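You operate a simulated robot arm through the tools that you are given. There is no shell and no other tool. Be economical: measure what you need, move in short steps, check, and stop when the job is done.

Carry out the task below with a simulated robot arm. There is one attempt and no reset: what you move stays moved.

JOB
Put two of the small boxes from the top of the dark table on the oven bench. Put the grey coil from the top of the tooling bench on the brown wooden board. Press the yellow key two times. Count the grey slabs on the lower shelf of the blue shelving, then put as many of the filters from the lower shelf of the blue shelving on the top shelf of the blue shelving. Lift the dryer lid open. Any order will do.

The check looks at the end state, three seconds after you hand in, the way a careful person would. Anything else that was tipped, shoved, dropped, spilled or broken makes it a failure. A push-on lid holds only when it is set on centred and level and pressed home; a screw cap is set on level and turned clockwise until tight.

ROBOT AND FRAMES
A 6-joint arm with a two-finger gripper on a trunk, on a base that drives. Base frame: it is fixed to the floor where the robot stands at the start and does not move with it; the origin is under the middle of the robot, x ahead of it, y to its left, z up; the surface under the hand at the start is at about z = 0.74. Lengths are in m, angles in degrees, forces in N, time in s.
Its first joint turns from -166.0 to 166.0 degrees. Places, roughly: dryer lid [-3.8, -2.9, 0.9]; filter (6x6x16 cm) [-0.7, 5.3, 0.6]; grey coil (7x6x5 cm) [-0.7, 2.3, 0.9]; grey slab [-1.25, 5.5, 0.5]; grey slab (13x6x3 cm) [-0.9, 5.4, 0.6]; oven bench [2.3, -0.2, 0.8]; small box [0.5, 0.5, 0.75]; top shelf of the blue shelving [-0.8, 5.4, 1.6]; wooden board (15x15x1 cm) [2.4, 1.3, 0.8]; yellow key [0.3, 3, 0.9]. Payload 1.71 kg.
Tool frame: the origin (TCP) lies between the finger pads and is the grasp point; the fingertips stand 0.02 m ahead of it; z points along the fingers, y is the line along which they close. Largest opening 0.096 m; the body of the gripper starts 0.113 m behind the TCP.
Orientation is told as [roll, pitch, yaw] about the base's x, y, z axes, in that order, counted from this pose: with the fingers straight down and closing along the base's y, the tool's x points along the base's -x, its y along +y and its z along -z.

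CONTROLS
- The arm moves only by the tool apply_moves. Its argument "motion" is a list of rows, each an object (a shift or turn left out is 0, a gripper value left out holds the last) with "dr": the turn, a rotation vector about the tool's x, y, z in rad, a list of three; "offset": the shift along the tool's x, y, z in m, a list of three; "gripper": the finger opening in m, from 0 to 0.096. In form: [{"dr": [wx, wy, wz], "offset": [x, y, z], "gripper": gripper}, ...]. A call has 1 to 10 rows; each row shifts and turns the commanded pose from where the row before left it, along the tool's axes as they then stand. Each row takes 0.2 s and may step no farther than 0.05 m and 8.6 degrees from the row before; otherwise, or with a gripper value out of range, the whole call is refused. Where a pose cannot be reached the arm comes as near as it can. A force on the tool above 40 N (or 10 N above the force at the start of the call, whichever is more), or a blocked arm, ends the call early, and 0.2 s more pass. The fingers move at their own pace (about 0.045 m/s each) and stop on an object; they squeeze with about 33 N. The grip force told is the motor's: it shows also when the fingers shut on nothing. Time passes only in rows, and 0.2 s behind the last, so rows that do not move let the fingers close. The reply holds the time, the measured pose of the TCP, the force on the tool along the base axes, the opening and the grip force, in the units named above and with some noise, with the torque about the TCP (base axes, N m) and any sound that the robot's microphone picked up.
- Cameras (640 x 400 px; columns grow to the right, rows downward): "scene" is now at [0.071, 0.213, 1.4912]; the picture's right is [0.03, -1.00, -0.00], its down [-0.75, -0.02, -0.66] and it looks along [0.66, 0.02, -0.75] (base axes); focal length 276 px, centre (320, 200). "wrist" rides on the gripper at [0.066, 0.014, -0.145] in the tool frame; the picture's right is [-0.21, 0.98, 0.00], its down [-0.88, -0.18, -0.45] and it looks along [-0.44, -0.09, 0.90] (tool axes); focal length 275 px, centre (320, 200). There is no depth. A picture from a camera that has moved, and an enlarged one, comes with that camera's place and axes in the base frame and with its lens.
- capture(camera): a new picture of that camera. It takes no simulated time.
- raise_lower(by): slides the trunk up (or, below 0, down) by that many m; the arm and the scene camera ride with it, the base frame stays. It gives what a move gives, with no picture.
- drive_base(legs): drives the robot by 1 to 6 legs, each [ahead, turn to the left] in m and degrees, along the robot's own axes; the way and the turn of a leg run together, so that a leg with both is an arc; at most 1.5 m and 180 degrees a leg. The arm and the cameras ride along, it lands a little off, and it stops where it bumps. It gives what a move gives.
- head_to(pan, tilt): turns the head with the scene camera to pan (to the left, within 143 degrees either way) and tilt (down, from -29 to 69), counted from straight ahead of the robot. It gives what a move gives.
- zoom(camera, box): a new picture of the part [left, top, right, bottom] of that camera's present view, enlarged. It takes no simulated time.
- job_done(): hands the job in; it is judged then, once.

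Go step by step. Nothing tells you exact positions but the pictures and the camera data: compare them with the known pose of the tool, close in by small moves and look again before you grip or let go. The budget is 186 turns and 148 pictures, counting those below and the enlarged ones. Unless the task says otherwise, let go and move clear before handing in, and close with one line.

The tools are called after "Call:" by a JSON object that holds its "api" and its "payload". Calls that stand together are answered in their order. apply_moves: Moves the arm, as the interface text tells. Its arguments: {"type":"object","properties":{"motion":{"type":"array","items":{"type":"object","properties":{"dr":{"type":"array","items":{"type":"number"}},"offset":{"type":"array","items":{"type":"number"}},"gripper":{"type":"number"}}}}},"required":["motion"]} The other tools are called the same way: raise_lower (by) slides the trunk up or down; drive_base (legs) drives the base; head_to (pan, tilt) turns the head that bears the scene camera; capture (camera) takes a picture; zoom (camera, box) takes an enlarged picture of a part of a camera's view; job_done () hands the job in.

At the start:

```text
time_s: 0.0
position: [0.5819, 0.2268, 1.0179]
tcp_rot: [0.0, 0.0, 0.0]
wrist_force: [-0.1, 0.1, 0.3]
wrist_torque: [-0.03, -0.02, 0.03]
grip_width: 0.0962
gripper_force: 0.1
trunk travel left (down, up): [-0.1, 0.29]
robot x, y, heading: [0.0016, -0.0013, 0.2]
head pan, tilt: [1.6, 48.0]
```

scene: 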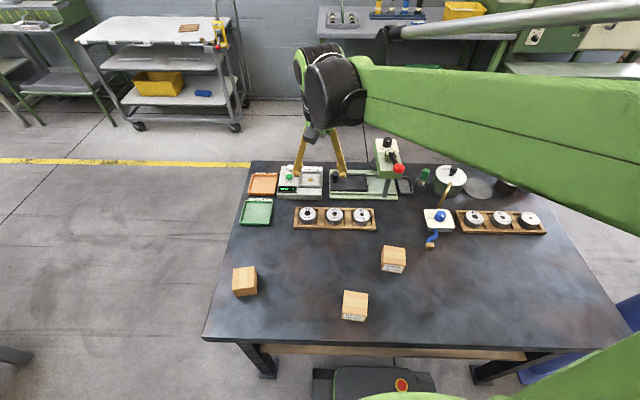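
wrist: 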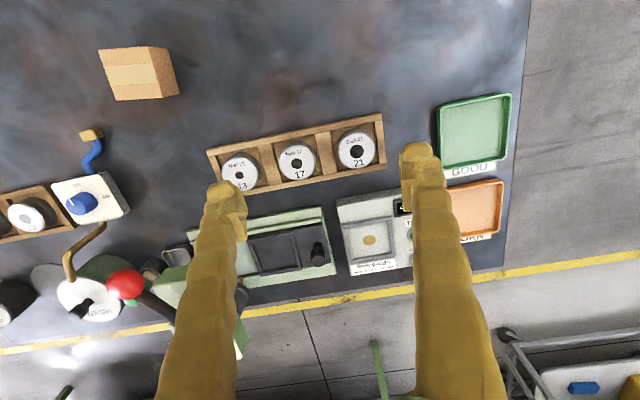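

The table holds three small boxes near me; the oven bench and board are beyond the table. I'll look round before moving.

Call:
{"api": "head_to", "payload": {"pan": 0, "tilt": 20}}

Call:
{"api": "capture", "payload": {"camera": "scene"}}

Call:
{"api": "head_to", "payload": {"pan": 75, "tilt": 25}}

Call:
{"api": "capture", "payload": {"camera": "scene"}}

Call:
{"api": "head_to", "payload": {"pan": 140, "tilt": 25}}

Call:
{"api": "capture", "payload": {"camera": "scene"}}

Call:
{"api": "head_to", "payload": {"pan": -110, "tilt": 25}}

Call:
{"api": "capture", "payload": {"camera": "scene"}}

```text
time_s: 0.9
position: [0.5647, 0.2265, 1.0279]
tcp_rot: [0.0, -0.8, 0.0]
wrist_force: [-0.7, -0.4, 0.5]
wrist_torque: [-0.03, -0.05, -0.02]
grip_width: 0.0962
gripper_force: 0.1
trunk travel left (down, up): [-0.1, 0.29]
robot x, y, heading: [0.0015, 0.0023, 0.4]
head pan, tilt: [0.0, 20.0]
```

```text
145 pictures are left
camera scene: at [0.0846, 0.2106, 1.5339], right [0.0, -1.0, 0.0], down [-0.36, 0.0, -0.93], along [0.93, 0.0, -0.36], focal length 276 px, centre (320, 200)
```

scene: 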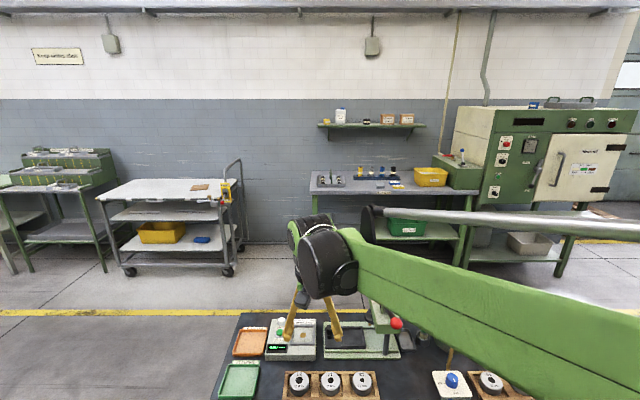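

```text
time_s: 2.4
position: [0.5663, 0.2272, 1.0273]
tcp_rot: [0.1, -0.8, 0.0]
wrist_force: [-0.4, 0.7, 0.0]
wrist_torque: [0.03, 0.01, -0.02]
grip_width: 0.0957
gripper_force: 0.1
trunk travel left (down, up): [-0.1, 0.29]
robot x, y, heading: [0.002, -0.0018, -0.0]
head pan, tilt: [75.0, 25.0]
```

```text
144 pictures are left
camera scene: at [0.0167, 0.2998, 1.5268], right [0.97, -0.26, -0.02], down [-0.12, -0.41, -0.9], along [0.23, 0.88, -0.43], focal length 276 px, centre (320, 200)
```

scene: 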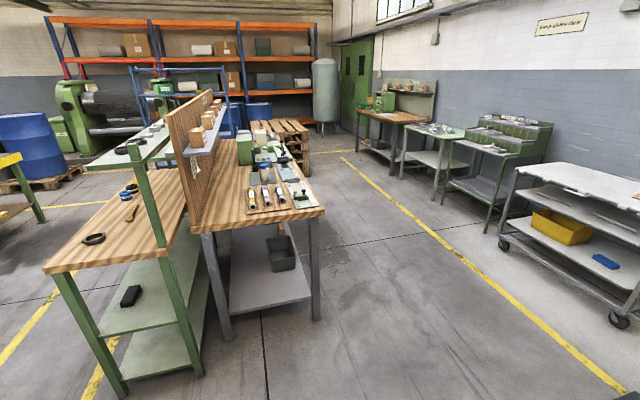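

```text
time_s: 3.8
position: [0.5658, 0.2274, 1.0258]
tcp_rot: [0.0, -0.9, 0.0]
wrist_force: [0.9, -0.6, 0.1]
wrist_torque: [0.0, 0.0, -0.01]
grip_width: 0.0959
gripper_force: 0.1
trunk travel left (down, up): [-0.1, 0.29]
robot x, y, heading: [-0.0005, -0.0024, -0.0]
head pan, tilt: [140.0, 25.0]
```

```text
143 pictures are left
camera scene: at [-0.0778, 0.27, 1.5283], right [0.64, 0.77, -0.01], down [0.31, -0.27, -0.91], along [-0.7, 0.58, -0.41], focal length 276 px, centre (320, 200)
```

scene: 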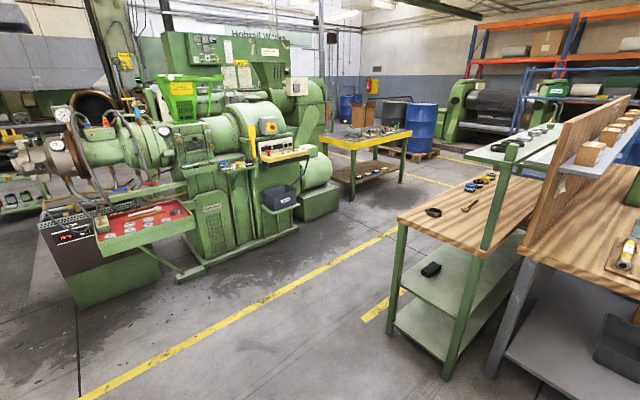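

```text
time_s: 7.3
position: [0.5654, 0.2275, 1.0274]
tcp_rot: [0.1, -0.7, 0.0]
wrist_force: [1.2, -0.1, -0.4]
wrist_torque: [-0.03, 0.0, 0.02]
grip_width: 0.0961
gripper_force: 0.1
trunk travel left (down, up): [-0.1, 0.29]
robot x, y, heading: [0.0, -0.0031, 0.1]
head pan, tilt: [-110.0, 25.0]
```

```text
142 pictures are left
camera scene: at [-0.0387, 0.1242, 1.5277], right [-0.94, 0.34, 0.01], down [0.13, 0.4, -0.91], along [-0.32, -0.85, -0.42], focal length 276 px, centre (320, 200)
```

scene: 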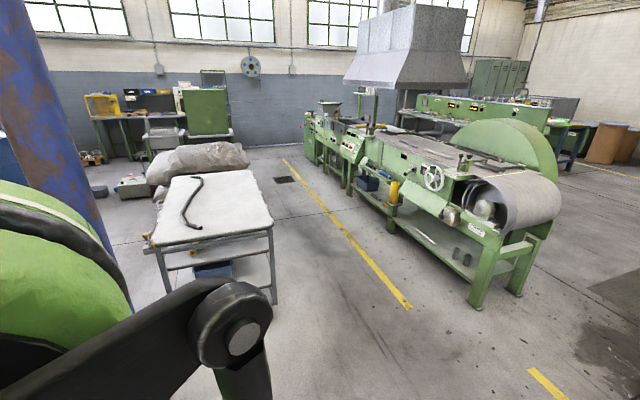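

Boxes stand about at A [0.40,0.43], B [0.34,0.13], C [0.48,0.01]. The oven bench's front edge is at x≈2.08, the board is on the white cart, the tooling bench is on the left. I'll go above box A first.

Call:
{"api": "apply_moves", "payload": {"motion": [{"offset": [0.028, 0.033, 0.013]}, {"offset": [0.028, 0.034, 0.013]}, {"offset": [0.028, 0.034, 0.013]}, {"offset": [0.028, 0.034, 0.013]}, {"offset": [0.028, 0.034, 0.013]}, {"offset": [0.028, 0.034, 0.013]}, {}]}}

Call:
{"api": "head_to", "payload": {"pan": 0, "tilt": 55}}

Call:
{"api": "capture", "payload": {"camera": "wrist"}}

Call:
{"api": "capture", "payload": {"camera": "scene"}}

```text
time_s: 8.9
position: [0.3989, 0.4311, 0.9475]
tcp_rot: [0.0, -0.7, 0.0]
wrist_force: [0.2, -0.5, -0.2]
wrist_torque: [0.0, 0.0, 0.02]
grip_width: 0.0962
gripper_force: 0.2
trunk travel left (down, up): [-0.1, 0.29]
robot x, y, heading: [-0.0006, 0.0013, -0.2]
head pan, tilt: [-110.0, 25.0]
```

```text
time_s: 10.8
position: [0.4005, 0.4293, 0.9467]
tcp_rot: [0.0, -0.8, -0.1]
wrist_force: [-0.2, -0.1, 0.0]
wrist_torque: [0.0, 0.02, 0.02]
grip_width: 0.096
gripper_force: 0.2
trunk travel left (down, up): [-0.1, 0.29]
robot x, y, heading: [0.0005, 0.0024, -0.1]
head pan, tilt: [0.0, 55.0]
```

```text
141 pictures are left
camera wrist: at [0.3335, 0.4433, 1.0903], right [0.21, 0.98, 0.0], down [0.87, -0.18, 0.46], along [0.45, -0.09, -0.89], focal length 275 px, centre (320, 200)
```

wrist: 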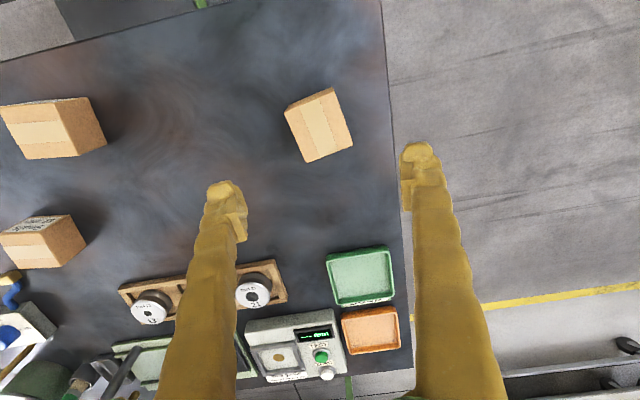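

```text
140 pictures are left
camera scene: at [0.0658, 0.1969, 1.4858], right [-0.19, -0.98, 0.0], down [-0.78, 0.15, -0.6], along [0.59, -0.11, -0.8], focal length 276 px, centre (320, 200)
```

scene: 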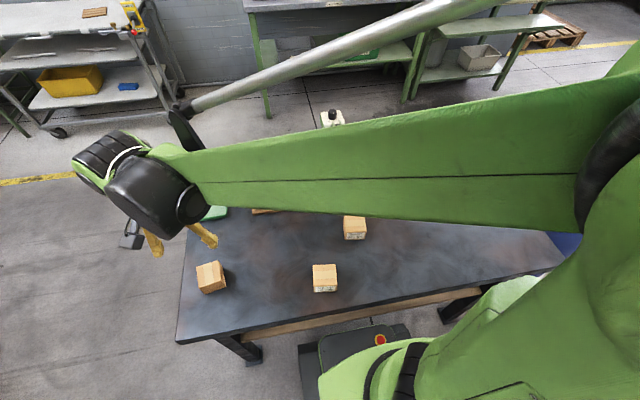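

Box A is centred at [0.398, 0.430], yawed about +10°, about 5.3×6.4 cm. I turn the gripper to match, go down and grip.

Call:
{"api": "apply_moves", "payload": {"motion": [{"dr": [0, 0, -0.087]}, {"dr": [0, 0, -0.087]}, {"offset": [0, 0, 0.04]}, {"offset": [0, 0, 0.04]}, {"offset": [0, 0, 0.04]}, {"offset": [0, 0, 0.03]}, {}]}}

Call:
{"api": "capture", "payload": {"camera": "wrist"}}

Call:
{"api": "capture", "payload": {"camera": "scene"}}

```text
time_s: 12.3
position: [0.4012, 0.4297, 0.7972]
tcp_rot: [0.0, -0.8, 10.1]
wrist_force: [0.1, -0.5, -0.3]
wrist_torque: [0.0, -0.01, 0.04]
grip_width: 0.096
gripper_force: 0.0
trunk travel left (down, up): [-0.1, 0.29]
robot x, y, heading: [0.0017, 0.0005, 0.1]
head pan, tilt: [0.0, 55.0]
```

```text
139 pictures are left
camera wrist: at [0.3341, 0.4327, 0.9402], right [0.03, 1.0, 0.0], down [0.89, -0.03, 0.46], along [0.46, -0.01, -0.89], focal length 275 px, centre (320, 200)
```

wrist: 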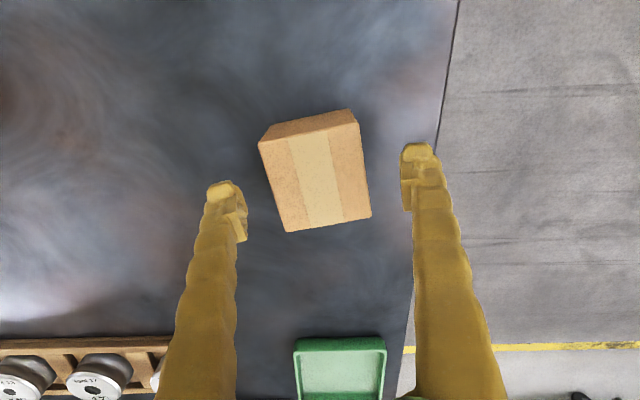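

```text
138 pictures are left
camera scene: at [0.0643, 0.2109, 1.4821], right [0.0, -1.0, 0.0], down [-0.83, 0.0, -0.56], along [0.56, 0.0, -0.83], focal length 276 px, centre (320, 200)
```

scene: 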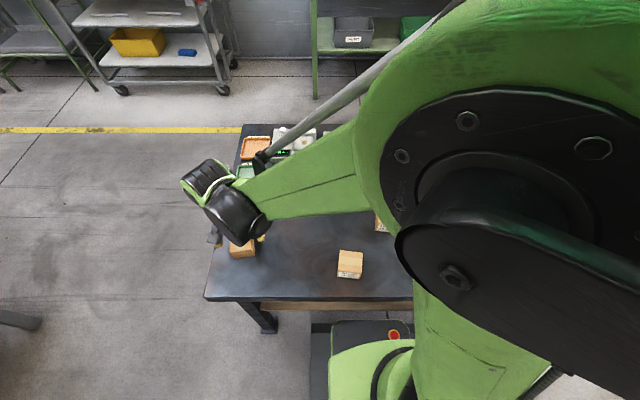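

Well centred; a few more degrees of yaw and 2.7 cm down, then grip.

Call:
{"api": "apply_moves", "payload": {"motion": [{"dr": [0, 0, -0.05], "offset": [0, 0, 0.015]}, {"offset": [0, 0, 0.012]}, {"gripper": 0.03}, {}, {}, {}, {"offset": [0, 0, -0.04]}, {"offset": [0, 0, -0.05]}, {"offset": [0, 0, -0.05]}, {"offset": [0, 0, -0.05]}]}}

Call:
{"api": "capture", "payload": {"camera": "wrist"}}

```text
time_s: 14.6
position: [0.3994, 0.4294, 0.9599]
tcp_rot: [-0.3, -0.7, 12.8]
wrist_force: [0.8, 0.9, -0.7]
wrist_torque: [-0.03, 0.02, 0.0]
grip_width: 0.0298
gripper_force: 0.1
trunk travel left (down, up): [-0.1, 0.29]
robot x, y, heading: [-0.0008, 0.0, -0.2]
head pan, tilt: [0.0, 55.0]
```

```text
137 pictures are left
camera wrist: at [0.332, 0.4282, 1.1043], right [-0.02, 1.0, 0.0], down [0.89, 0.01, 0.46], along [0.46, 0.01, -0.89], focal length 275 px, centre (320, 200)
```

wrist: 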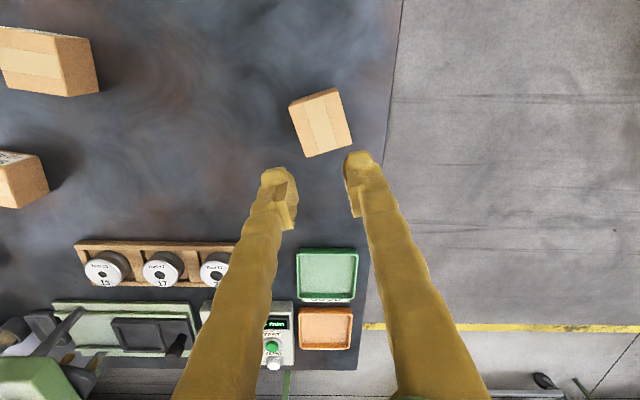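

The fingers closed above or slipped off: the box still lies at about [0.398, 0.431], now yawed about 17°. I'll redo it in stages, going lower and checking before lifting.

Call:
{"api": "apply_moves", "payload": {"motion": [{"dr": [0, 0, -0.075], "gripper": 0.096}, {}, {}, {"offset": [0, 0, 0.05]}, {"offset": [0, 0, 0.05]}, {"offset": [0, 0, 0.05]}, {"offset": [0, 0, 0.04]}, {}]}}

Call:
{"api": "capture", "payload": {"camera": "wrist"}}

Call:
{"api": "head_to", "payload": {"pan": 15, "tilt": 60}}

Call:
{"api": "zoom", "payload": {"camera": "scene", "box": [240, 120, 440, 245]}}

```text
time_s: 16.4
position: [0.4023, 0.432, 0.7699]
tcp_rot: [-0.2, -0.7, 17.0]
wrist_force: [-1.0, -0.2, 0.9]
wrist_torque: [0.0, 0.05, -0.02]
grip_width: 0.096
gripper_force: 0.0
trunk travel left (down, up): [-0.1, 0.29]
robot x, y, heading: [0.0019, 0.0014, 0.0]
head pan, tilt: [0.0, 55.0]
```

```text
136 pictures are left
camera wrist: at [0.3344, 0.4242, 0.9128], right [-0.09, 1.0, 0.0], down [0.89, 0.08, 0.46], along [0.45, 0.04, -0.89], focal length 275 px, centre (320, 200)
```

wrist: 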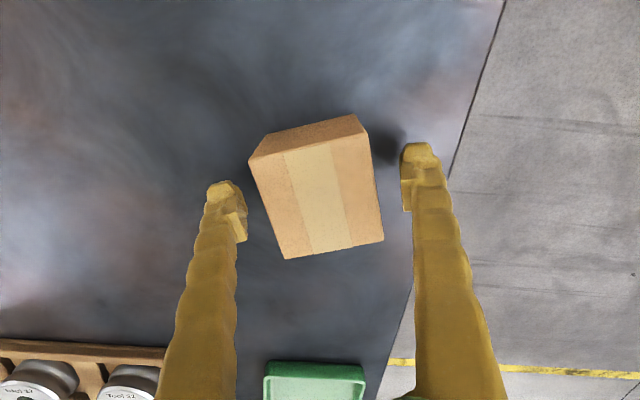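

```text
time_s: 17.1
position: [0.4021, 0.4302, 0.7692]
tcp_rot: [-0.2, -0.8, 17.1]
wrist_force: [0.1, -0.5, -0.8]
wrist_torque: [-0.01, -0.04, -0.01]
grip_width: 0.0964
gripper_force: 0.0
trunk travel left (down, up): [-0.1, 0.29]
robot x, y, heading: [-0.0007, -0.0007, -0.4]
head pan, tilt: [15.0, 60.0]
```

```text
3.20 times, centred on (340, 182) of scene
camera zoom: at [0.0564, 0.2281, 1.4762], right [0.26, -0.97, 0.0], down [-0.84, -0.22, -0.49], along [0.47, 0.13, -0.87], focal length 884 px, centre (256, 256)
```

zoom: 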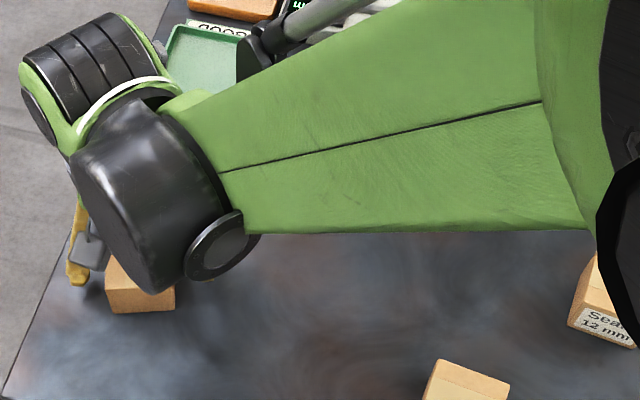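

Aligned now (the wrist camera is itself rolled about 12°). Closing fully with more time, no lift yet.

Call:
{"api": "apply_moves", "payload": {"motion": [{"offset": [0.006, 0, 0.003]}, {"gripper": 0.0}, {}, {}, {}, {}, {}, {}]}}

Call:
{"api": "capture", "payload": {"camera": "wrist"}}

```text
time_s: 18.9
position: [0.3957, 0.4286, 0.767]
tcp_rot: [-0.2, -0.7, 17.1]
wrist_force: [-0.3, 1.4, 4.0]
wrist_torque: [-0.01, -0.01, 0.06]
grip_width: 0.064
gripper_force: 33.0
trunk travel left (down, up): [-0.1, 0.29]
robot x, y, heading: [-0.0003, -0.0013, -0.1]
head pan, tilt: [15.0, 60.0]
```

```text
134 pictures are left
camera wrist: at [0.3286, 0.4223, 0.9102], right [-0.09, 1.0, 0.0], down [0.89, 0.08, 0.46], along [0.46, 0.04, -0.89], focal length 275 px, centre (320, 200)
```

wrist: 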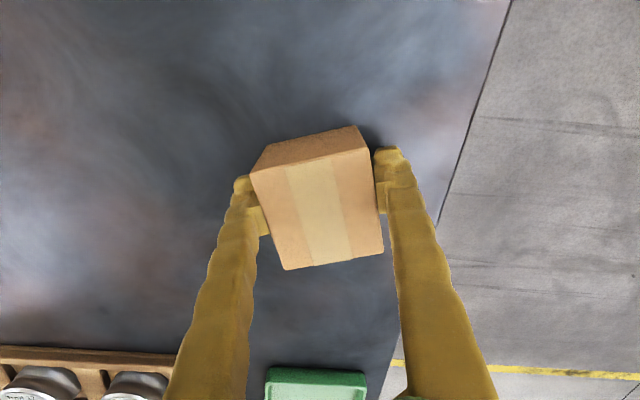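

Held firmly at 6.4 cm. Lifting.

Call:
{"api": "apply_moves", "payload": {"motion": [{"offset": [0, 0, -0.03]}, {"offset": [0, 0, -0.05]}, {"offset": [0, 0, -0.05]}, {"offset": [0, 0, -0.05]}, {"offset": [0, 0, -0.05]}, {}]}}

Call:
{"api": "capture", "payload": {"camera": "wrist"}}

Call:
{"api": "head_to", "payload": {"pan": 0, "tilt": 69}}

Call:
{"api": "capture", "payload": {"camera": "scene"}}

```text
time_s: 20.3
position: [0.3914, 0.4277, 0.9968]
tcp_rot: [-0.2, -0.9, 17.0]
wrist_force: [0.5, 0.6, -1.2]
wrist_torque: [0.0, 0.01, -0.01]
grip_width: 0.064
gripper_force: 33.1
trunk travel left (down, up): [-0.1, 0.29]
robot x, y, heading: [-0.0008, -0.0033, -0.2]
head pan, tilt: [15.0, 60.0]
```

```text
133 pictures are left
camera wrist: at [0.3251, 0.4212, 1.1403], right [-0.09, 1.0, 0.0], down [0.89, 0.08, 0.46], along [0.45, 0.04, -0.89], focal length 275 px, centre (320, 200)
```

wrist: 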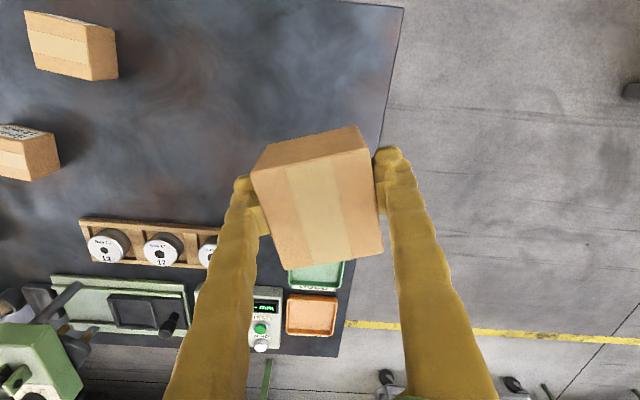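

```text
time_s: 21.1
position: [0.3927, 0.4274, 0.997]
tcp_rot: [-0.1, -0.7, 17.1]
wrist_force: [-0.3, 0.4, -0.6]
wrist_torque: [0.01, -0.01, -0.02]
grip_width: 0.0639
gripper_force: 32.8
trunk travel left (down, up): [-0.1, 0.29]
robot x, y, heading: [0.0004, -0.0033, -0.0]
head pan, tilt: [0.0, 68.8]
```

```text
132 pictures are left
camera scene: at [0.0583, 0.1958, 1.4775], right [-0.22, -0.98, 0.0], down [-0.84, 0.19, -0.51], along [0.49, -0.11, -0.86], focal length 276 px, centre (320, 200)
```

scene: 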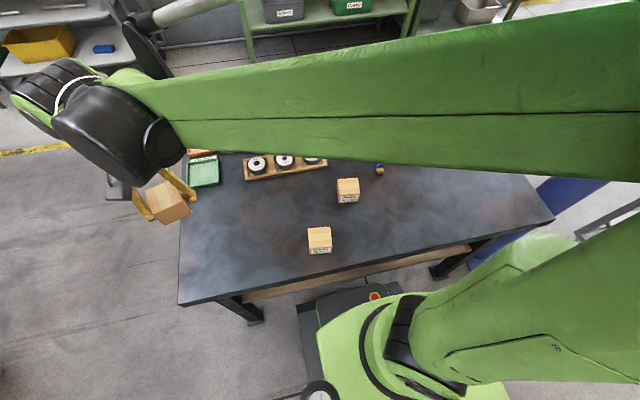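

Box A is held. I'll fold the arm to the front, then back off and drive left round the table end towards the corridor before the oven bench.

Call:
{"api": "apply_moves", "payload": {"motion": [{"offset": [0.0068, -0.0429, -0.012]}, {"offset": [0.0068, -0.0429, -0.012]}, {"offset": [0.0068, -0.0429, -0.012]}, {"offset": [0.0068, -0.0429, -0.012]}, {"offset": [0.0068, -0.0429, -0.012]}, {"offset": [0.0068, -0.0429, -0.012]}, {"offset": [0.0068, -0.0429, -0.012]}, {"offset": [0.0068, -0.0429, -0.012]}, {"offset": [0.0068, -0.0429, -0.012]}, {"offset": [0.0068, -0.0429, -0.012]}]}}

Call:
{"api": "drive_base", "payload": {"legs": [[-0.35, 0], [0, 90]]}}

Call:
{"api": "head_to", "payload": {"pan": 0, "tilt": 35}}

Call:
{"api": "capture", "payload": {"camera": "scene"}}

```text
time_s: 23.3
position: [0.4535, -0.0024, 1.1182]
tcp_rot: [-0.3, -0.7, 17.1]
wrist_force: [-0.4, 0.1, -0.9]
wrist_torque: [-0.06, 0.0, -0.02]
grip_width: 0.0639
gripper_force: 33.4
trunk travel left (down, up): [-0.1, 0.29]
robot x, y, heading: [-0.0023, 0.0024, 0.1]
head pan, tilt: [0.0, 68.8]
```

```text
time_s: 32.1
position: [-0.3478, 0.4537, 1.1173]
tcp_rot: [-0.2, -0.8, 107.6]
wrist_force: [-0.2, 0.2, -1.5]
wrist_torque: [0.0, -0.04, 0.01]
grip_width: 0.0641
gripper_force: 32.3
trunk travel left (down, up): [-0.1, 0.29]
robot x, y, heading: [-0.3436, 0.0018, 90.8]
head pan, tilt: [0.0, 68.8]
```

```text
time_s: 33.1
position: [-0.3489, 0.454, 1.1173]
tcp_rot: [-0.2, -0.8, 107.5]
wrist_force: [-0.7, -0.4, -0.7]
wrist_torque: [-0.06, 0.01, 0.04]
grip_width: 0.0641
gripper_force: 32.9
trunk travel left (down, up): [-0.1, 0.29]
robot x, y, heading: [-0.3452, -0.0012, 90.4]
head pan, tilt: [0.0, 35.0]
```

```text
131 pictures are left
camera scene: at [-0.556, 0.0825, 1.5099], right [1.0, 0.01, 0.0], down [0.01, -0.59, -0.81], along [-0.01, 0.81, -0.59], focal length 276 px, centre (320, 200)
```

scene: 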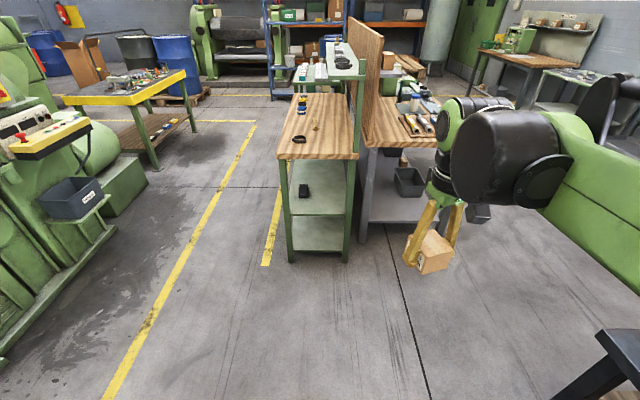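

Path is clear. I drive up, arc right into the gap between table and benches, and on to the corridor.

Call:
{"api": "drive_base", "payload": {"legs": [[0.4, 0], [0.86, -90], [1.2, 0]]}}

Call:
{"api": "head_to", "payload": {"pan": -35, "tilt": 35}}

Call:
{"api": "capture", "payload": {"camera": "scene"}}

Call:
{"api": "head_to", "payload": {"pan": 30, "tilt": 40}}

Call:
{"api": "capture", "payload": {"camera": "scene"}}

```text
time_s: 50.1
position: [1.8436, 0.9663, 1.1232]
tcp_rot: [-0.5, -1.4, 17.3]
wrist_force: [-0.3, 0.3, -1.0]
wrist_torque: [0.01, 0.02, -0.03]
grip_width: 0.0642
gripper_force: 33.1
trunk travel left (down, up): [-0.1, 0.29]
robot x, y, heading: [1.4038, 0.964, 0.1]
head pan, tilt: [0.0, 35.0]
cut short: leg 2
```

```text
time_s: 51.1
position: [1.8432, 0.9659, 1.1247]
tcp_rot: [-0.6, -1.6, 17.3]
wrist_force: [-1.1, 0.3, 0.2]
wrist_torque: [-0.04, -0.12, 0.02]
grip_width: 0.0641
gripper_force: 32.8
trunk travel left (down, up): [-0.1, 0.29]
robot x, y, heading: [1.4063, 0.9651, 0.2]
head pan, tilt: [-35.0, 35.0]
```

```text
130 pictures are left
camera scene: at [1.4664, 1.1255, 1.5105], right [-0.57, -0.82, 0.01], down [-0.48, 0.33, -0.81], along [0.67, -0.47, -0.58], focal length 276 px, centre (320, 200)
```

scene: 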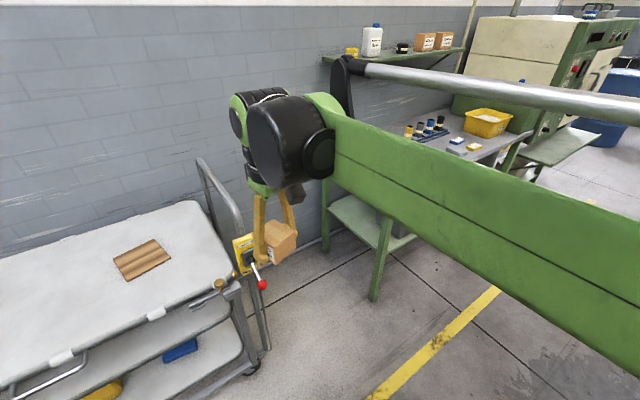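

```text
time_s: 52.5
position: [1.822, 0.9661, 1.1314]
tcp_rot: [-0.9, -2.5, 17.3]
wrist_force: [-1.6, 0.1, 0.0]
wrist_torque: [0.02, -0.09, 0.0]
grip_width: 0.0641
gripper_force: 33.0
trunk travel left (down, up): [-0.1, 0.29]
robot x, y, heading: [1.4039, 0.9649, 0.2]
head pan, tilt: [30.0, 40.0]
```

```text
129 pictures are left
camera scene: at [1.4606, 1.2184, 1.5031], right [0.5, -0.87, 0.0], down [-0.56, -0.32, -0.76], along [0.66, 0.38, -0.65], focal length 276 px, centre (320, 200)
```

scene: 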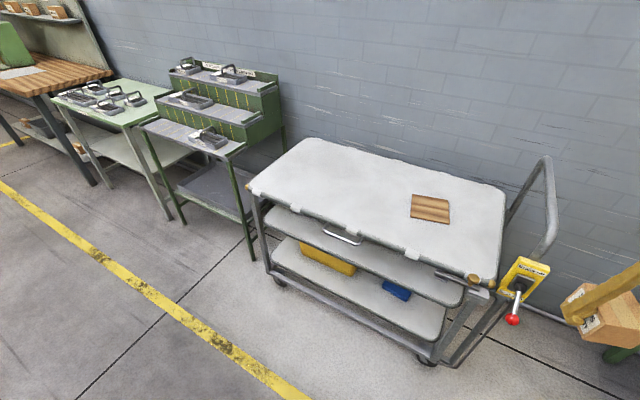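

The drive stopped close to the cart; I back off a touch, turn right and go down the corridor along the oven bench.

Call:
{"api": "drive_base", "payload": {"legs": [[-0.03, 0], [0, -90], [0.8, 0]]}}

Call:
{"api": "head_to", "payload": {"pan": 75, "tilt": 35}}

Call:
{"api": "capture", "payload": {"camera": "scene"}}

```text
time_s: 64.6
position: [1.3765, -0.2566, 1.1292]
tcp_rot: [-0.7, -2.3, -72.8]
wrist_force: [0.1, -1.9, -1.1]
wrist_torque: [0.01, 0.02, 0.01]
grip_width: 0.064
gripper_force: 33.3
trunk travel left (down, up): [-0.1, 0.29]
robot x, y, heading: [1.379, 0.1637, -90.2]
head pan, tilt: [30.0, 40.0]
```

```text
time_s: 65.7
position: [1.377, -0.2442, 1.1336]
tcp_rot: [-0.8, -3.0, -72.7]
wrist_force: [-0.3, 2.5, -0.2]
wrist_torque: [-0.27, 0.02, 0.01]
grip_width: 0.0643
gripper_force: 33.1
trunk travel left (down, up): [-0.1, 0.29]
robot x, y, heading: [1.3803, 0.1632, -90.3]
head pan, tilt: [75.0, 35.0]
```

```text
128 pictures are left
camera scene: at [1.6713, 0.151, 1.5111], right [-0.26, -0.96, -0.01], down [-0.55, 0.16, -0.82], along [0.79, -0.21, -0.58], focal length 276 px, centre (320, 200)
```

scene: 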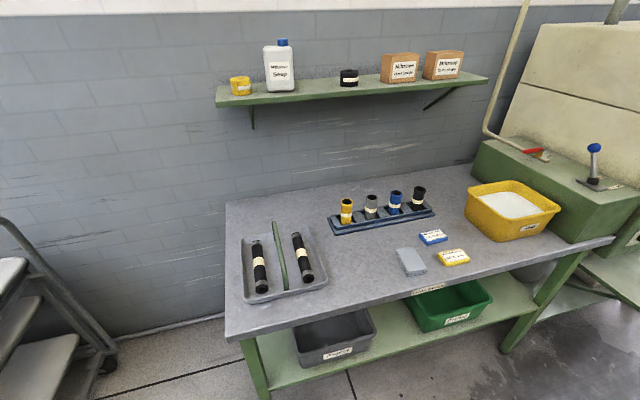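

The bench has a free strip between the left tray and the grey sponge: y from about -0.02 to -0.25, x≥2.12. I'll straighten the tool, turn it so the fingers close along x, and see what pose results.

Call:
{"api": "apply_moves", "payload": {"motion": [{"dr": [-0.014, 0.05, 0.0]}, {"dr": [0, 0, 0.145]}, {"dr": [0, 0, 0.145]}, {"offset": [0, 0.05, 0]}, {"offset": [0, 0.05, 0]}, {"offset": [0, 0.05, 0]}, {"offset": [0, 0.05, 0]}, {}]}}

```text
time_s: 67.5
position: [1.5775, -0.2456, 1.131]
tcp_rot: [-0.1, 0.1, -89.7]
wrist_force: [0.5, 0.5, -0.6]
wrist_torque: [-0.03, 0.05, 0.0]
grip_width: 0.0641
gripper_force: 32.9
trunk travel left (down, up): [-0.1, 0.29]
robot x, y, heading: [1.3791, 0.164, -89.7]
head pan, tilt: [75.0, 35.0]
```

Moves respond exactly. Carrying on towards the free spot.

Call:
{"api": "apply_moves", "payload": {"motion": [{"offset": [0.0135, 0.047, 0]}, {"offset": [0.0135, 0.047, 0]}, {"offset": [0.0135, 0.047, 0]}, {"offset": [0.0135, 0.047, 0]}, {"offset": [0.0135, 0.047, 0]}, {"offset": [0.0135, 0.047, 0]}, {"offset": [0.0135, 0.047, 0]}, {"offset": [0.0135, 0.047, 0]}, {"offset": [0.0135, 0.047, 0]}, {"offset": [0.0135, 0.047, 0]}]}}

Call:
{"api": "apply_moves", "payload": {"motion": [{"offset": [0.0135, 0.047, 0.03]}, {"offset": [0.0135, 0.047, 0.03]}, {"offset": [0.0135, 0.047, 0.03]}, {"offset": [0, 0, 0.04]}, {}]}}

Call:
{"api": "capture", "payload": {"camera": "wrist"}}

Call:
{"api": "capture", "payload": {"camera": "scene"}}

```text
time_s: 69.7
position: [2.0463, -0.0987, 1.1349]
tcp_rot: [0.0, -0.3, -89.5]
wrist_force: [-0.2, -0.1, 0.0]
wrist_torque: [0.01, -0.07, 0.01]
grip_width: 0.0639
gripper_force: 33.3
trunk travel left (down, up): [-0.1, 0.29]
robot x, y, heading: [1.3797, 0.1644, -90.1]
head pan, tilt: [75.0, 35.0]
```

```text
refused: row 1 steps farther than a row can; nothing moved
```

```text
127 pictures are left
camera wrist: at [2.0615, -0.0318, 1.2787], right [0.98, -0.2, 0.0], down [-0.18, -0.88, 0.45], along [-0.09, -0.44, -0.89], focal length 275 px, centre (320, 200)
```

wrist: 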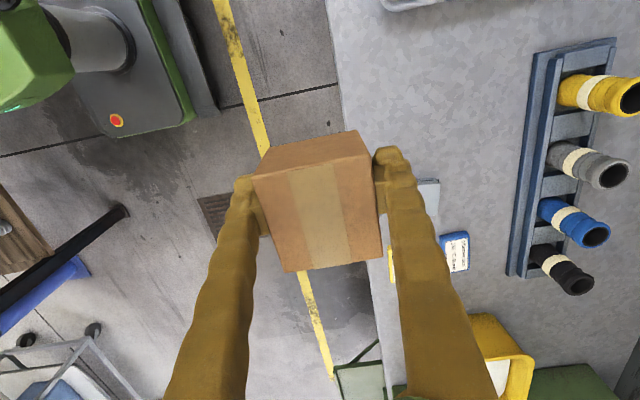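

```text
126 pictures are left
camera scene: at [1.6729, 0.1515, 1.5151], right [-0.22, -0.98, -0.02], down [-0.52, 0.13, -0.84], along [0.82, -0.18, -0.54], focal length 276 px, centre (320, 200)
```

scene: 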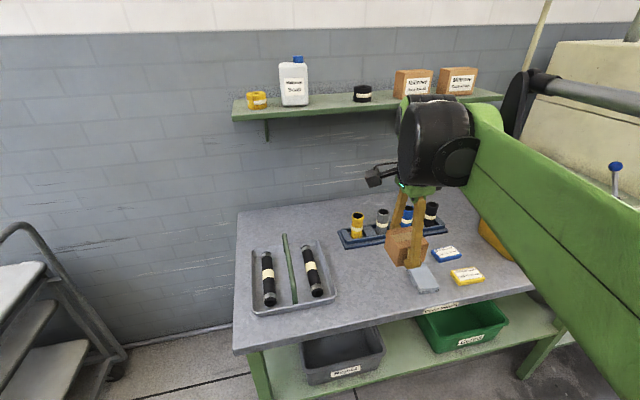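

The bench edge is at x≈2.10, tray edge at y≈0.02, sponge at y≈-0.26. I move over (2.19, -0.065) and go down.

Call:
{"api": "apply_moves", "payload": {"motion": [{"offset": [0.0115, 0.048, 0]}, {"offset": [0.0115, 0.048, 0]}, {"offset": [0.0115, 0.048, 0]}, {"offset": [0, 0, 0.05]}, {"offset": [0, 0, 0.05]}, {"offset": [0, 0, 0.05]}, {"offset": [0, 0, 0.05]}, {"offset": [0, 0, 0.05]}, {}]}}

Call:
{"api": "capture", "payload": {"camera": "wrist"}}

Call:
{"api": "capture", "payload": {"camera": "scene"}}

```text
time_s: 71.7
position: [2.1905, -0.0653, 0.8825]
tcp_rot: [-0.1, -0.3, -89.4]
wrist_force: [0.7, 0.1, -1.1]
wrist_torque: [-0.01, 0.01, -0.02]
grip_width: 0.064
gripper_force: 33.1
trunk travel left (down, up): [-0.1, 0.29]
robot x, y, heading: [1.3813, 0.1633, -90.1]
head pan, tilt: [75.0, 35.0]
```

```text
125 pictures are left
camera wrist: at [2.2054, 0.0021, 1.0265], right [0.98, -0.2, 0.0], down [-0.18, -0.88, 0.45], along [-0.09, -0.44, -0.89], focal length 275 px, centre (320, 200)
```

wrist: 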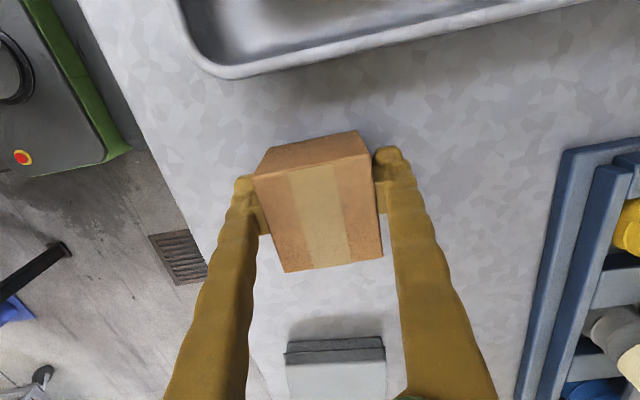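

```text
124 pictures are left
camera scene: at [1.672, 0.1482, 1.511], right [-0.26, -0.97, -0.01], down [-0.55, 0.16, -0.82], along [0.79, -0.2, -0.58], focal length 276 px, centre (320, 200)
```

scene: 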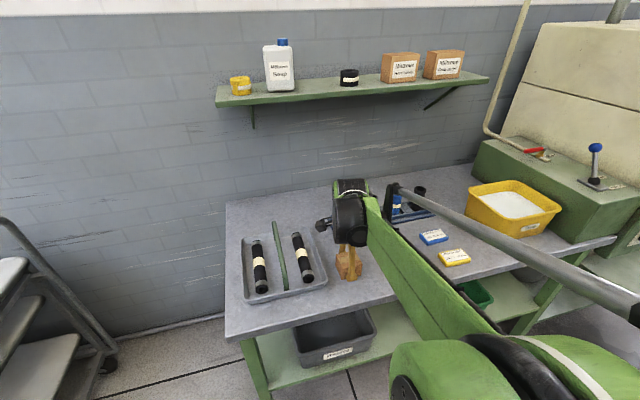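

Clear of the tray. Going down gently to contact.

Call:
{"api": "apply_moves", "payload": {"motion": [{"offset": [0, 0, 0.03]}, {"offset": [0, 0, 0.012]}, {"offset": [0, 0, 0.004]}, {"offset": [0, 0, 0.004]}, {}]}}

```text
time_s: 72.1
position: [2.1911, -0.0494, 0.8682]
tcp_rot: [0.1, -1.2, -89.4]
wrist_force: [-0.3, 1.1, -0.1]
wrist_torque: [-0.05, -0.09, 0.03]
grip_width: 0.064
gripper_force: 32.5
trunk travel left (down, up): [-0.1, 0.29]
robot x, y, heading: [1.3754, 0.1627, -90.2]
head pan, tilt: [75.0, 35.0]
stopped in row 1: the force on the tool passed its limit at 108 N (the readings are from after the stop); the commanded pose is now the measured one
```

Contact earlier than expected; looking before doing anything.

Call:
{"api": "capture", "payload": {"camera": "wrist"}}

Call:
{"api": "zoom", "payload": {"camera": "scene", "box": [240, 160, 440, 320]}}

```text
123 pictures are left
camera wrist: at [2.2051, 0.0199, 1.0112], right [0.98, -0.2, 0.0], down [-0.18, -0.87, 0.46], along [-0.09, -0.46, -0.89], focal length 275 px, centre (320, 200)
```

wrist: 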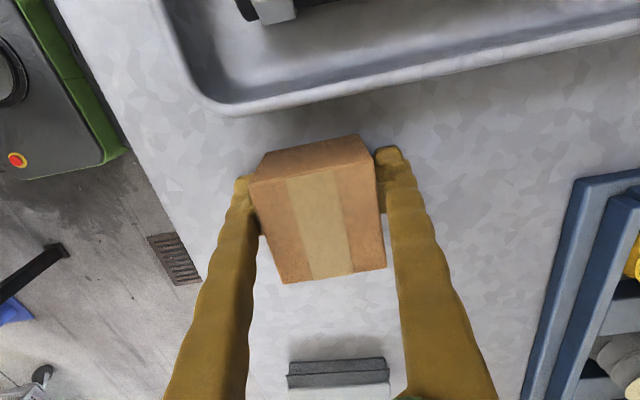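

```text
2.50 times, centred on (340, 240) of scene
camera zoom: at [1.6713, 0.1514, 1.511], right [-0.26, -0.97, -0.01], down [-0.55, 0.16, -0.82], along [0.79, -0.21, -0.58], focal length 690 px, centre (270, 100)
```

zoom: 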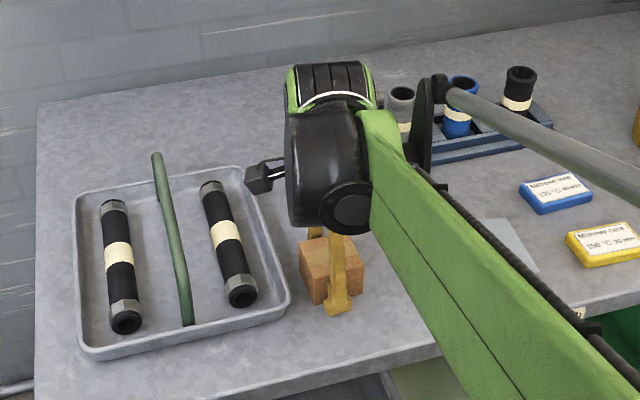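

Seems the bench is at about z=0.84. I press down lightly to confirm contact.

Call:
{"api": "apply_moves", "payload": {"motion": [{"offset": [0, 0, 0.003]}, {"offset": [0, 0, 0.003]}, {}]}}

```text
time_s: 72.6
position: [2.1923, -0.0352, 0.87]
tcp_rot: [0.0, -2.1, -89.3]
wrist_force: [-0.2, 0.1, -0.9]
wrist_torque: [-0.07, 0.0, -0.03]
grip_width: 0.0638
gripper_force: 33.3
trunk travel left (down, up): [-0.1, 0.29]
robot x, y, heading: [1.3768, 0.1637, -90.1]
head pan, tilt: [75.0, 35.0]
stopped in row 2: the force on the tool passed its limit at 48 N (the readings are from after the stop); the commanded pose is now the measured one
```

Each stop re-anchors the pose with a small backward tilt (about 0.9°), which drags the tool toward the tray. I lift 1.5 cm, level the tool, shift back to y=-0.07, and come down in tiny steps.

Call:
{"api": "apply_moves", "payload": {"motion": [{"offset": [0, 0, -0.02]}, {"dr": [0, 0.036, 0]}, {"offset": [-0.035, 0, 0]}, {"offset": [0, 0, 0.01]}, {}]}}

Call:
{"api": "capture", "payload": {"camera": "wrist"}}

```text
time_s: 73.8
position: [2.191, -0.0746, 0.8794]
tcp_rot: [0.1, 0.1, -89.4]
wrist_force: [-0.7, 0.7, -1.2]
wrist_torque: [0.03, 0.03, -0.04]
grip_width: 0.0639
gripper_force: 33.2
trunk travel left (down, up): [-0.1, 0.29]
robot x, y, heading: [1.3801, 0.1658, -90.1]
head pan, tilt: [75.0, 35.0]
```

```text
121 pictures are left
camera wrist: at [2.2058, -0.0082, 1.0234], right [0.98, -0.2, 0.0], down [-0.18, -0.88, 0.44], along [-0.09, -0.43, -0.9], focal length 275 px, centre (320, 200)
```

wrist: 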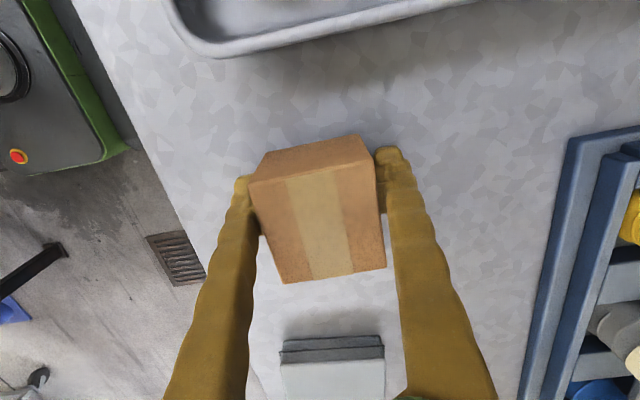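

The box shifted slightly up in the grip, so contact was with the bench. Fine steps down now.

Call:
{"api": "apply_moves", "payload": {"motion": [{"offset": [0, 0, 0.003]}, {"offset": [0, 0, 0.003]}, {"offset": [0, 0, 0.002]}, {"offset": [0, 0, 0.002]}, {}]}}

```text
time_s: 75.0
position: [2.1918, -0.0736, 0.8689]
tcp_rot: [0.1, 0.1, -89.4]
wrist_force: [0.2, 0.5, -1.4]
wrist_torque: [-0.01, 0.01, -0.02]
grip_width: 0.064
gripper_force: 33.3
trunk travel left (down, up): [-0.1, 0.29]
robot x, y, heading: [1.3753, 0.1638, -89.8]
head pan, tilt: [75.0, 35.0]
```

Call:
{"api": "apply_moves", "payload": {"motion": [{"offset": [0, 0, 0.0015]}, {"offset": [0, 0, 0.0015]}, {}]}}

```text
time_s: 75.8
position: [2.1908, -0.0744, 0.8673]
tcp_rot: [0.2, 0.1, -89.5]
wrist_force: [13.2, -4.5, 34.0]
wrist_torque: [-0.58, 0.53, 0.29]
grip_width: 0.0637
gripper_force: 33.4
trunk travel left (down, up): [-0.1, 0.29]
robot x, y, heading: [1.3778, 0.1651, -89.8]
head pan, tilt: [75.0, 35.0]
```

In contact at z≈0.867. I ease up 2 mm, open and rise.

Call:
{"api": "apply_moves", "payload": {"motion": [{"offset": [0, 0, -0.0018]}, {"gripper": 0.096}, {}, {}, {"offset": [0, 0, -0.03]}, {"offset": [0, 0, -0.05]}, {"offset": [0, 0, -0.05]}, {"offset": [0, 0, -0.05]}, {"offset": [0, 0, -0.05]}]}}

Call:
{"api": "capture", "payload": {"camera": "wrist"}}

```text
time_s: 77.8
position: [2.191, -0.0732, 1.0971]
tcp_rot: [0.1, 0.1, -89.4]
wrist_force: [0.1, -0.8, -0.2]
wrist_torque: [0.0, 0.05, -0.02]
grip_width: 0.0961
gripper_force: 0.0
trunk travel left (down, up): [-0.1, 0.29]
robot x, y, heading: [1.3776, 0.1653, -90.1]
head pan, tilt: [75.0, 35.0]
```

```text
120 pictures are left
camera wrist: at [2.2059, -0.0075, 1.2419], right [0.98, -0.2, 0.0], down [-0.18, -0.88, 0.44], along [-0.09, -0.43, -0.9], focal length 275 px, centre (320, 200)
```

wrist: 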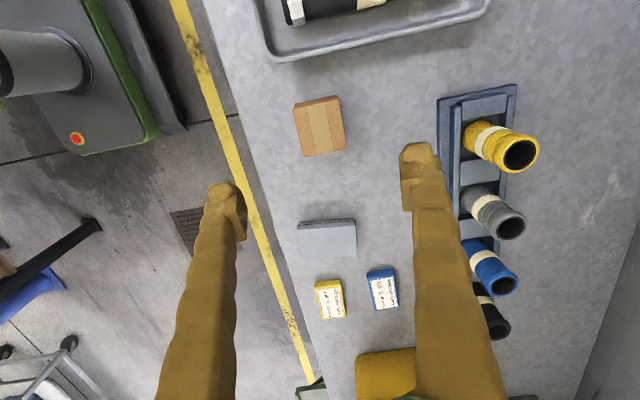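

Box 1 stands flat. I can take box B from the gap at the table's left end. First I pull the arm back in front, then drive there.

Call:
{"api": "apply_moves", "payload": {"motion": [{"offset": [-0.013, -0.048, 0]}, {"offset": [-0.013, -0.048, 0]}, {"offset": [-0.013, -0.048, 0]}, {"offset": [-0.013, -0.048, 0]}, {"offset": [-0.013, -0.048, 0]}, {"offset": [-0.013, -0.048, 0]}, {"offset": [-0.013, -0.048, 0]}, {"offset": [-0.013, -0.048, 0]}, {"offset": [-0.013, -0.048, 0]}, {"offset": [-0.013, -0.048, 0]}]}}

Call:
{"api": "apply_moves", "payload": {"motion": [{"offset": [-0.013, -0.048, 0]}, {"offset": [-0.013, -0.048, 0]}, {"offset": [-0.013, -0.048, 0]}, {"offset": [-0.013, -0.048, 0]}, {"offset": [-0.013, -0.048, 0]}, {"offset": [-0.013, -0.048, 0]}]}}

Call:
{"api": "drive_base", "payload": {"legs": [[-0.8, 0], [0, -90], [1.0, 0]]}}

Call:
{"api": "head_to", "payload": {"pan": 75, "tilt": 45}}

Call:
{"api": "capture", "payload": {"camera": "scene"}}

```text
time_s: 80.0
position: [1.7122, -0.208, 1.0979]
tcp_rot: [0.0, 0.2, -89.4]
wrist_force: [0.4, -0.7, -0.5]
wrist_torque: [0.05, 0.06, 0.01]
grip_width: 0.0958
gripper_force: 0.2
trunk travel left (down, up): [-0.1, 0.29]
robot x, y, heading: [1.3781, 0.1634, -90.0]
head pan, tilt: [75.0, 35.0]
```

```text
time_s: 81.4
position: [1.4234, -0.2896, 1.0967]
tcp_rot: [0.0, 0.1, -89.4]
wrist_force: [0.0, 0.9, 0.1]
wrist_torque: [-0.04, 0.03, 0.0]
grip_width: 0.0962
gripper_force: 0.0
trunk travel left (down, up): [-0.1, 0.29]
robot x, y, heading: [1.3783, 0.1652, -90.1]
head pan, tilt: [75.0, 35.0]
```

```text
time_s: 99.6
position: [-0.0776, 0.9118, 1.0971]
tcp_rot: [0.1, 0.1, -179.4]
wrist_force: [0.4, -0.1, 1.1]
wrist_torque: [-0.02, 0.02, 0.01]
grip_width: 0.0959
gripper_force: 0.1
trunk travel left (down, up): [-0.1, 0.29]
robot x, y, heading: [0.377, 0.9584, 179.6]
head pan, tilt: [75.0, 35.0]
```

```text
time_s: 100.3
position: [-0.0602, 0.9117, 1.1034]
tcp_rot: [0.1, -0.8, -179.5]
wrist_force: [0.2, -0.2, 0.1]
wrist_torque: [-0.01, 0.01, 0.01]
grip_width: 0.0961
gripper_force: 0.1
trunk travel left (down, up): [-0.1, 0.29]
robot x, y, heading: [0.3751, 0.9583, 179.7]
head pan, tilt: [75.0, 45.0]
```

```text
119 pictures are left
camera scene: at [0.3915, 0.6719, 1.4963], right [-0.97, 0.26, 0.01], down [0.18, 0.68, -0.71], along [-0.19, -0.68, -0.71], focal length 276 px, centre (320, 200)
```

scene: 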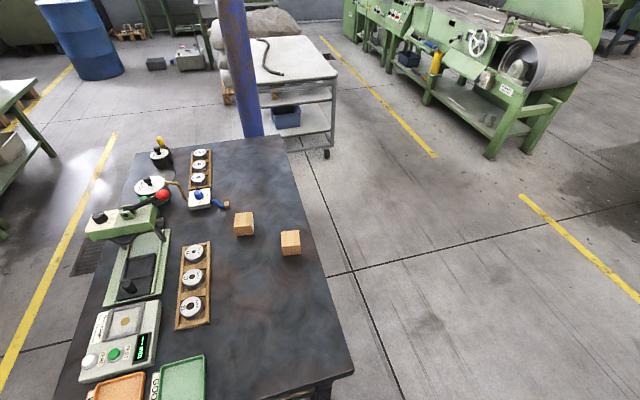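

Box B is at about [0.341, 0.135], within reach. Swinging the arm over it.

Call:
{"api": "apply_moves", "payload": {"motion": [{"dr": [0, 0.014, 0], "offset": [0.02, 0.039, 0]}, {"offset": [0.02, 0.039, 0]}, {"offset": [0.02, 0.039, 0]}, {"offset": [0.02, 0.039, 0]}, {"offset": [0.02, 0.039, 0]}, {"offset": [0.02, 0.039, 0]}, {"offset": [0.02, 0.039, 0]}, {"offset": [0.02, 0.039, 0]}, {"offset": [0.02, 0.039, 0]}, {"offset": [0.02, 0.039, 0]}]}}

Call:
{"api": "apply_moves", "payload": {"motion": [{"offset": [0.02, 0.039, 0.015]}, {"offset": [0.02, 0.039, 0.015]}, {"offset": [0.02, 0.039, 0.015]}, {"offset": [0.02, 0.039, 0.015]}, {"offset": [0.02, 0.039, 0.015]}, {"offset": [0.02, 0.039, 0.015]}, {"offset": [0.02, 0.039, 0.015]}, {"offset": [0.02, 0.039, 0.015]}, {"offset": [0.02, 0.039, 0.015]}, {"offset": [0.02, 0.036, 0.015]}]}}

Call:
{"api": "capture", "payload": {"camera": "wrist"}}

```text
time_s: 102.5
position: [0.1433, 0.5245, 1.1024]
tcp_rot: [0.1, 0.2, -179.3]
wrist_force: [1.2, 0.8, 0.5]
wrist_torque: [-0.04, 0.15, -0.05]
grip_width: 0.096
gripper_force: 0.0
trunk travel left (down, up): [-0.1, 0.29]
robot x, y, heading: [0.3744, 0.9636, 179.6]
head pan, tilt: [75.0, 45.0]
```

```text
time_s: 104.4
position: [0.2722, 0.2978, 1.0132]
tcp_rot: [0.1, -0.7, 176.1]
wrist_force: [6.1, 0.5, 0.1]
wrist_torque: [-0.09, 0.79, 0.01]
grip_width: 0.0956
gripper_force: 0.0
trunk travel left (down, up): [-0.1, 0.29]
robot x, y, heading: [0.3749, 0.9639, 179.7]
head pan, tilt: [75.0, 45.0]
stopped in row 9: the arm was blocked; the commanded pose is now the measured one
```

```text
118 pictures are left
camera wrist: at [0.3407, 0.2789, 1.1568], right [-0.27, -0.96, 0.0], down [-0.86, 0.25, 0.45], along [-0.44, 0.12, -0.89], focal length 275 px, centre (320, 200)
```

wrist: 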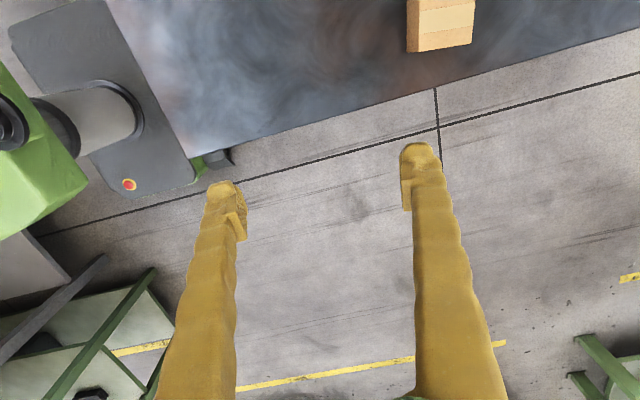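

The arm at left ~85° hits the head mast. I'll pull the arm back to the front and turn the base left about 50° instead.

Call:
{"api": "apply_moves", "payload": {"motion": [{"offset": [-0.022, -0.042, -0.01]}, {"offset": [-0.022, -0.042, -0.01]}, {"offset": [-0.022, -0.042, -0.01]}, {"offset": [-0.022, -0.042, -0.01]}, {"offset": [-0.022, -0.042, -0.01]}, {"offset": [-0.022, -0.042, -0.01]}, {"offset": [-0.022, -0.042, -0.01]}, {"offset": [-0.022, -0.042, -0.01]}, {"offset": [-0.022, -0.042, -0.01]}, {"offset": [-0.022, -0.042, -0.01]}]}}

Call:
{"api": "drive_base", "payload": {"legs": [[0, 60]]}}

Call:
{"api": "head_to", "payload": {"pan": 10, "tilt": 50}}

Call:
{"api": "capture", "payload": {"camera": "scene"}}

```text
time_s: 106.6
position: [0.0848, 0.7274, 1.1153]
tcp_rot: [0.1, -0.7, 176.2]
wrist_force: [-0.4, -0.5, 0.2]
wrist_torque: [0.07, -0.02, 0.01]
grip_width: 0.096
gripper_force: 0.2
trunk travel left (down, up): [-0.1, 0.29]
robot x, y, heading: [0.3764, 0.9625, 179.9]
head pan, tilt: [75.0, 45.0]
```

```text
time_s: 111.0
position: [0.4302, 0.5906, 1.1158]
tcp_rot: [0.1, -0.6, -124.2]
wrist_force: [0.1, 0.0, 0.2]
wrist_torque: [-0.01, -0.01, 0.01]
grip_width: 0.0958
gripper_force: 0.1
trunk travel left (down, up): [-0.1, 0.29]
robot x, y, heading: [0.3753, 0.9603, -121.0]
head pan, tilt: [75.0, 45.0]
```

```text
time_s: 112.4
position: [0.4373, 0.6032, 1.1183]
tcp_rot: [0.2, -1.4, -124.0]
wrist_force: [0.5, -0.3, -0.6]
wrist_torque: [0.04, -0.04, 0.02]
grip_width: 0.0961
gripper_force: 0.1
trunk travel left (down, up): [-0.1, 0.29]
robot x, y, heading: [0.3756, 0.9608, -120.7]
head pan, tilt: [10.0, 50.0]
```

```text
117 pictures are left
camera scene: at [0.5311, 0.7876, 1.4885], right [-0.94, 0.35, 0.0], down [0.28, 0.73, -0.63], along [-0.22, -0.59, -0.78], focal length 276 px, centre (320, 200)
```

scene: 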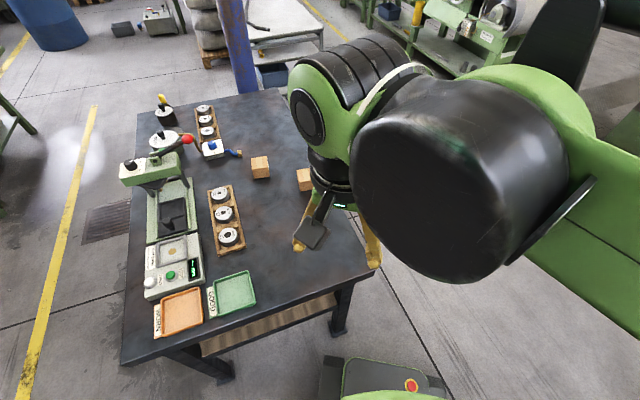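

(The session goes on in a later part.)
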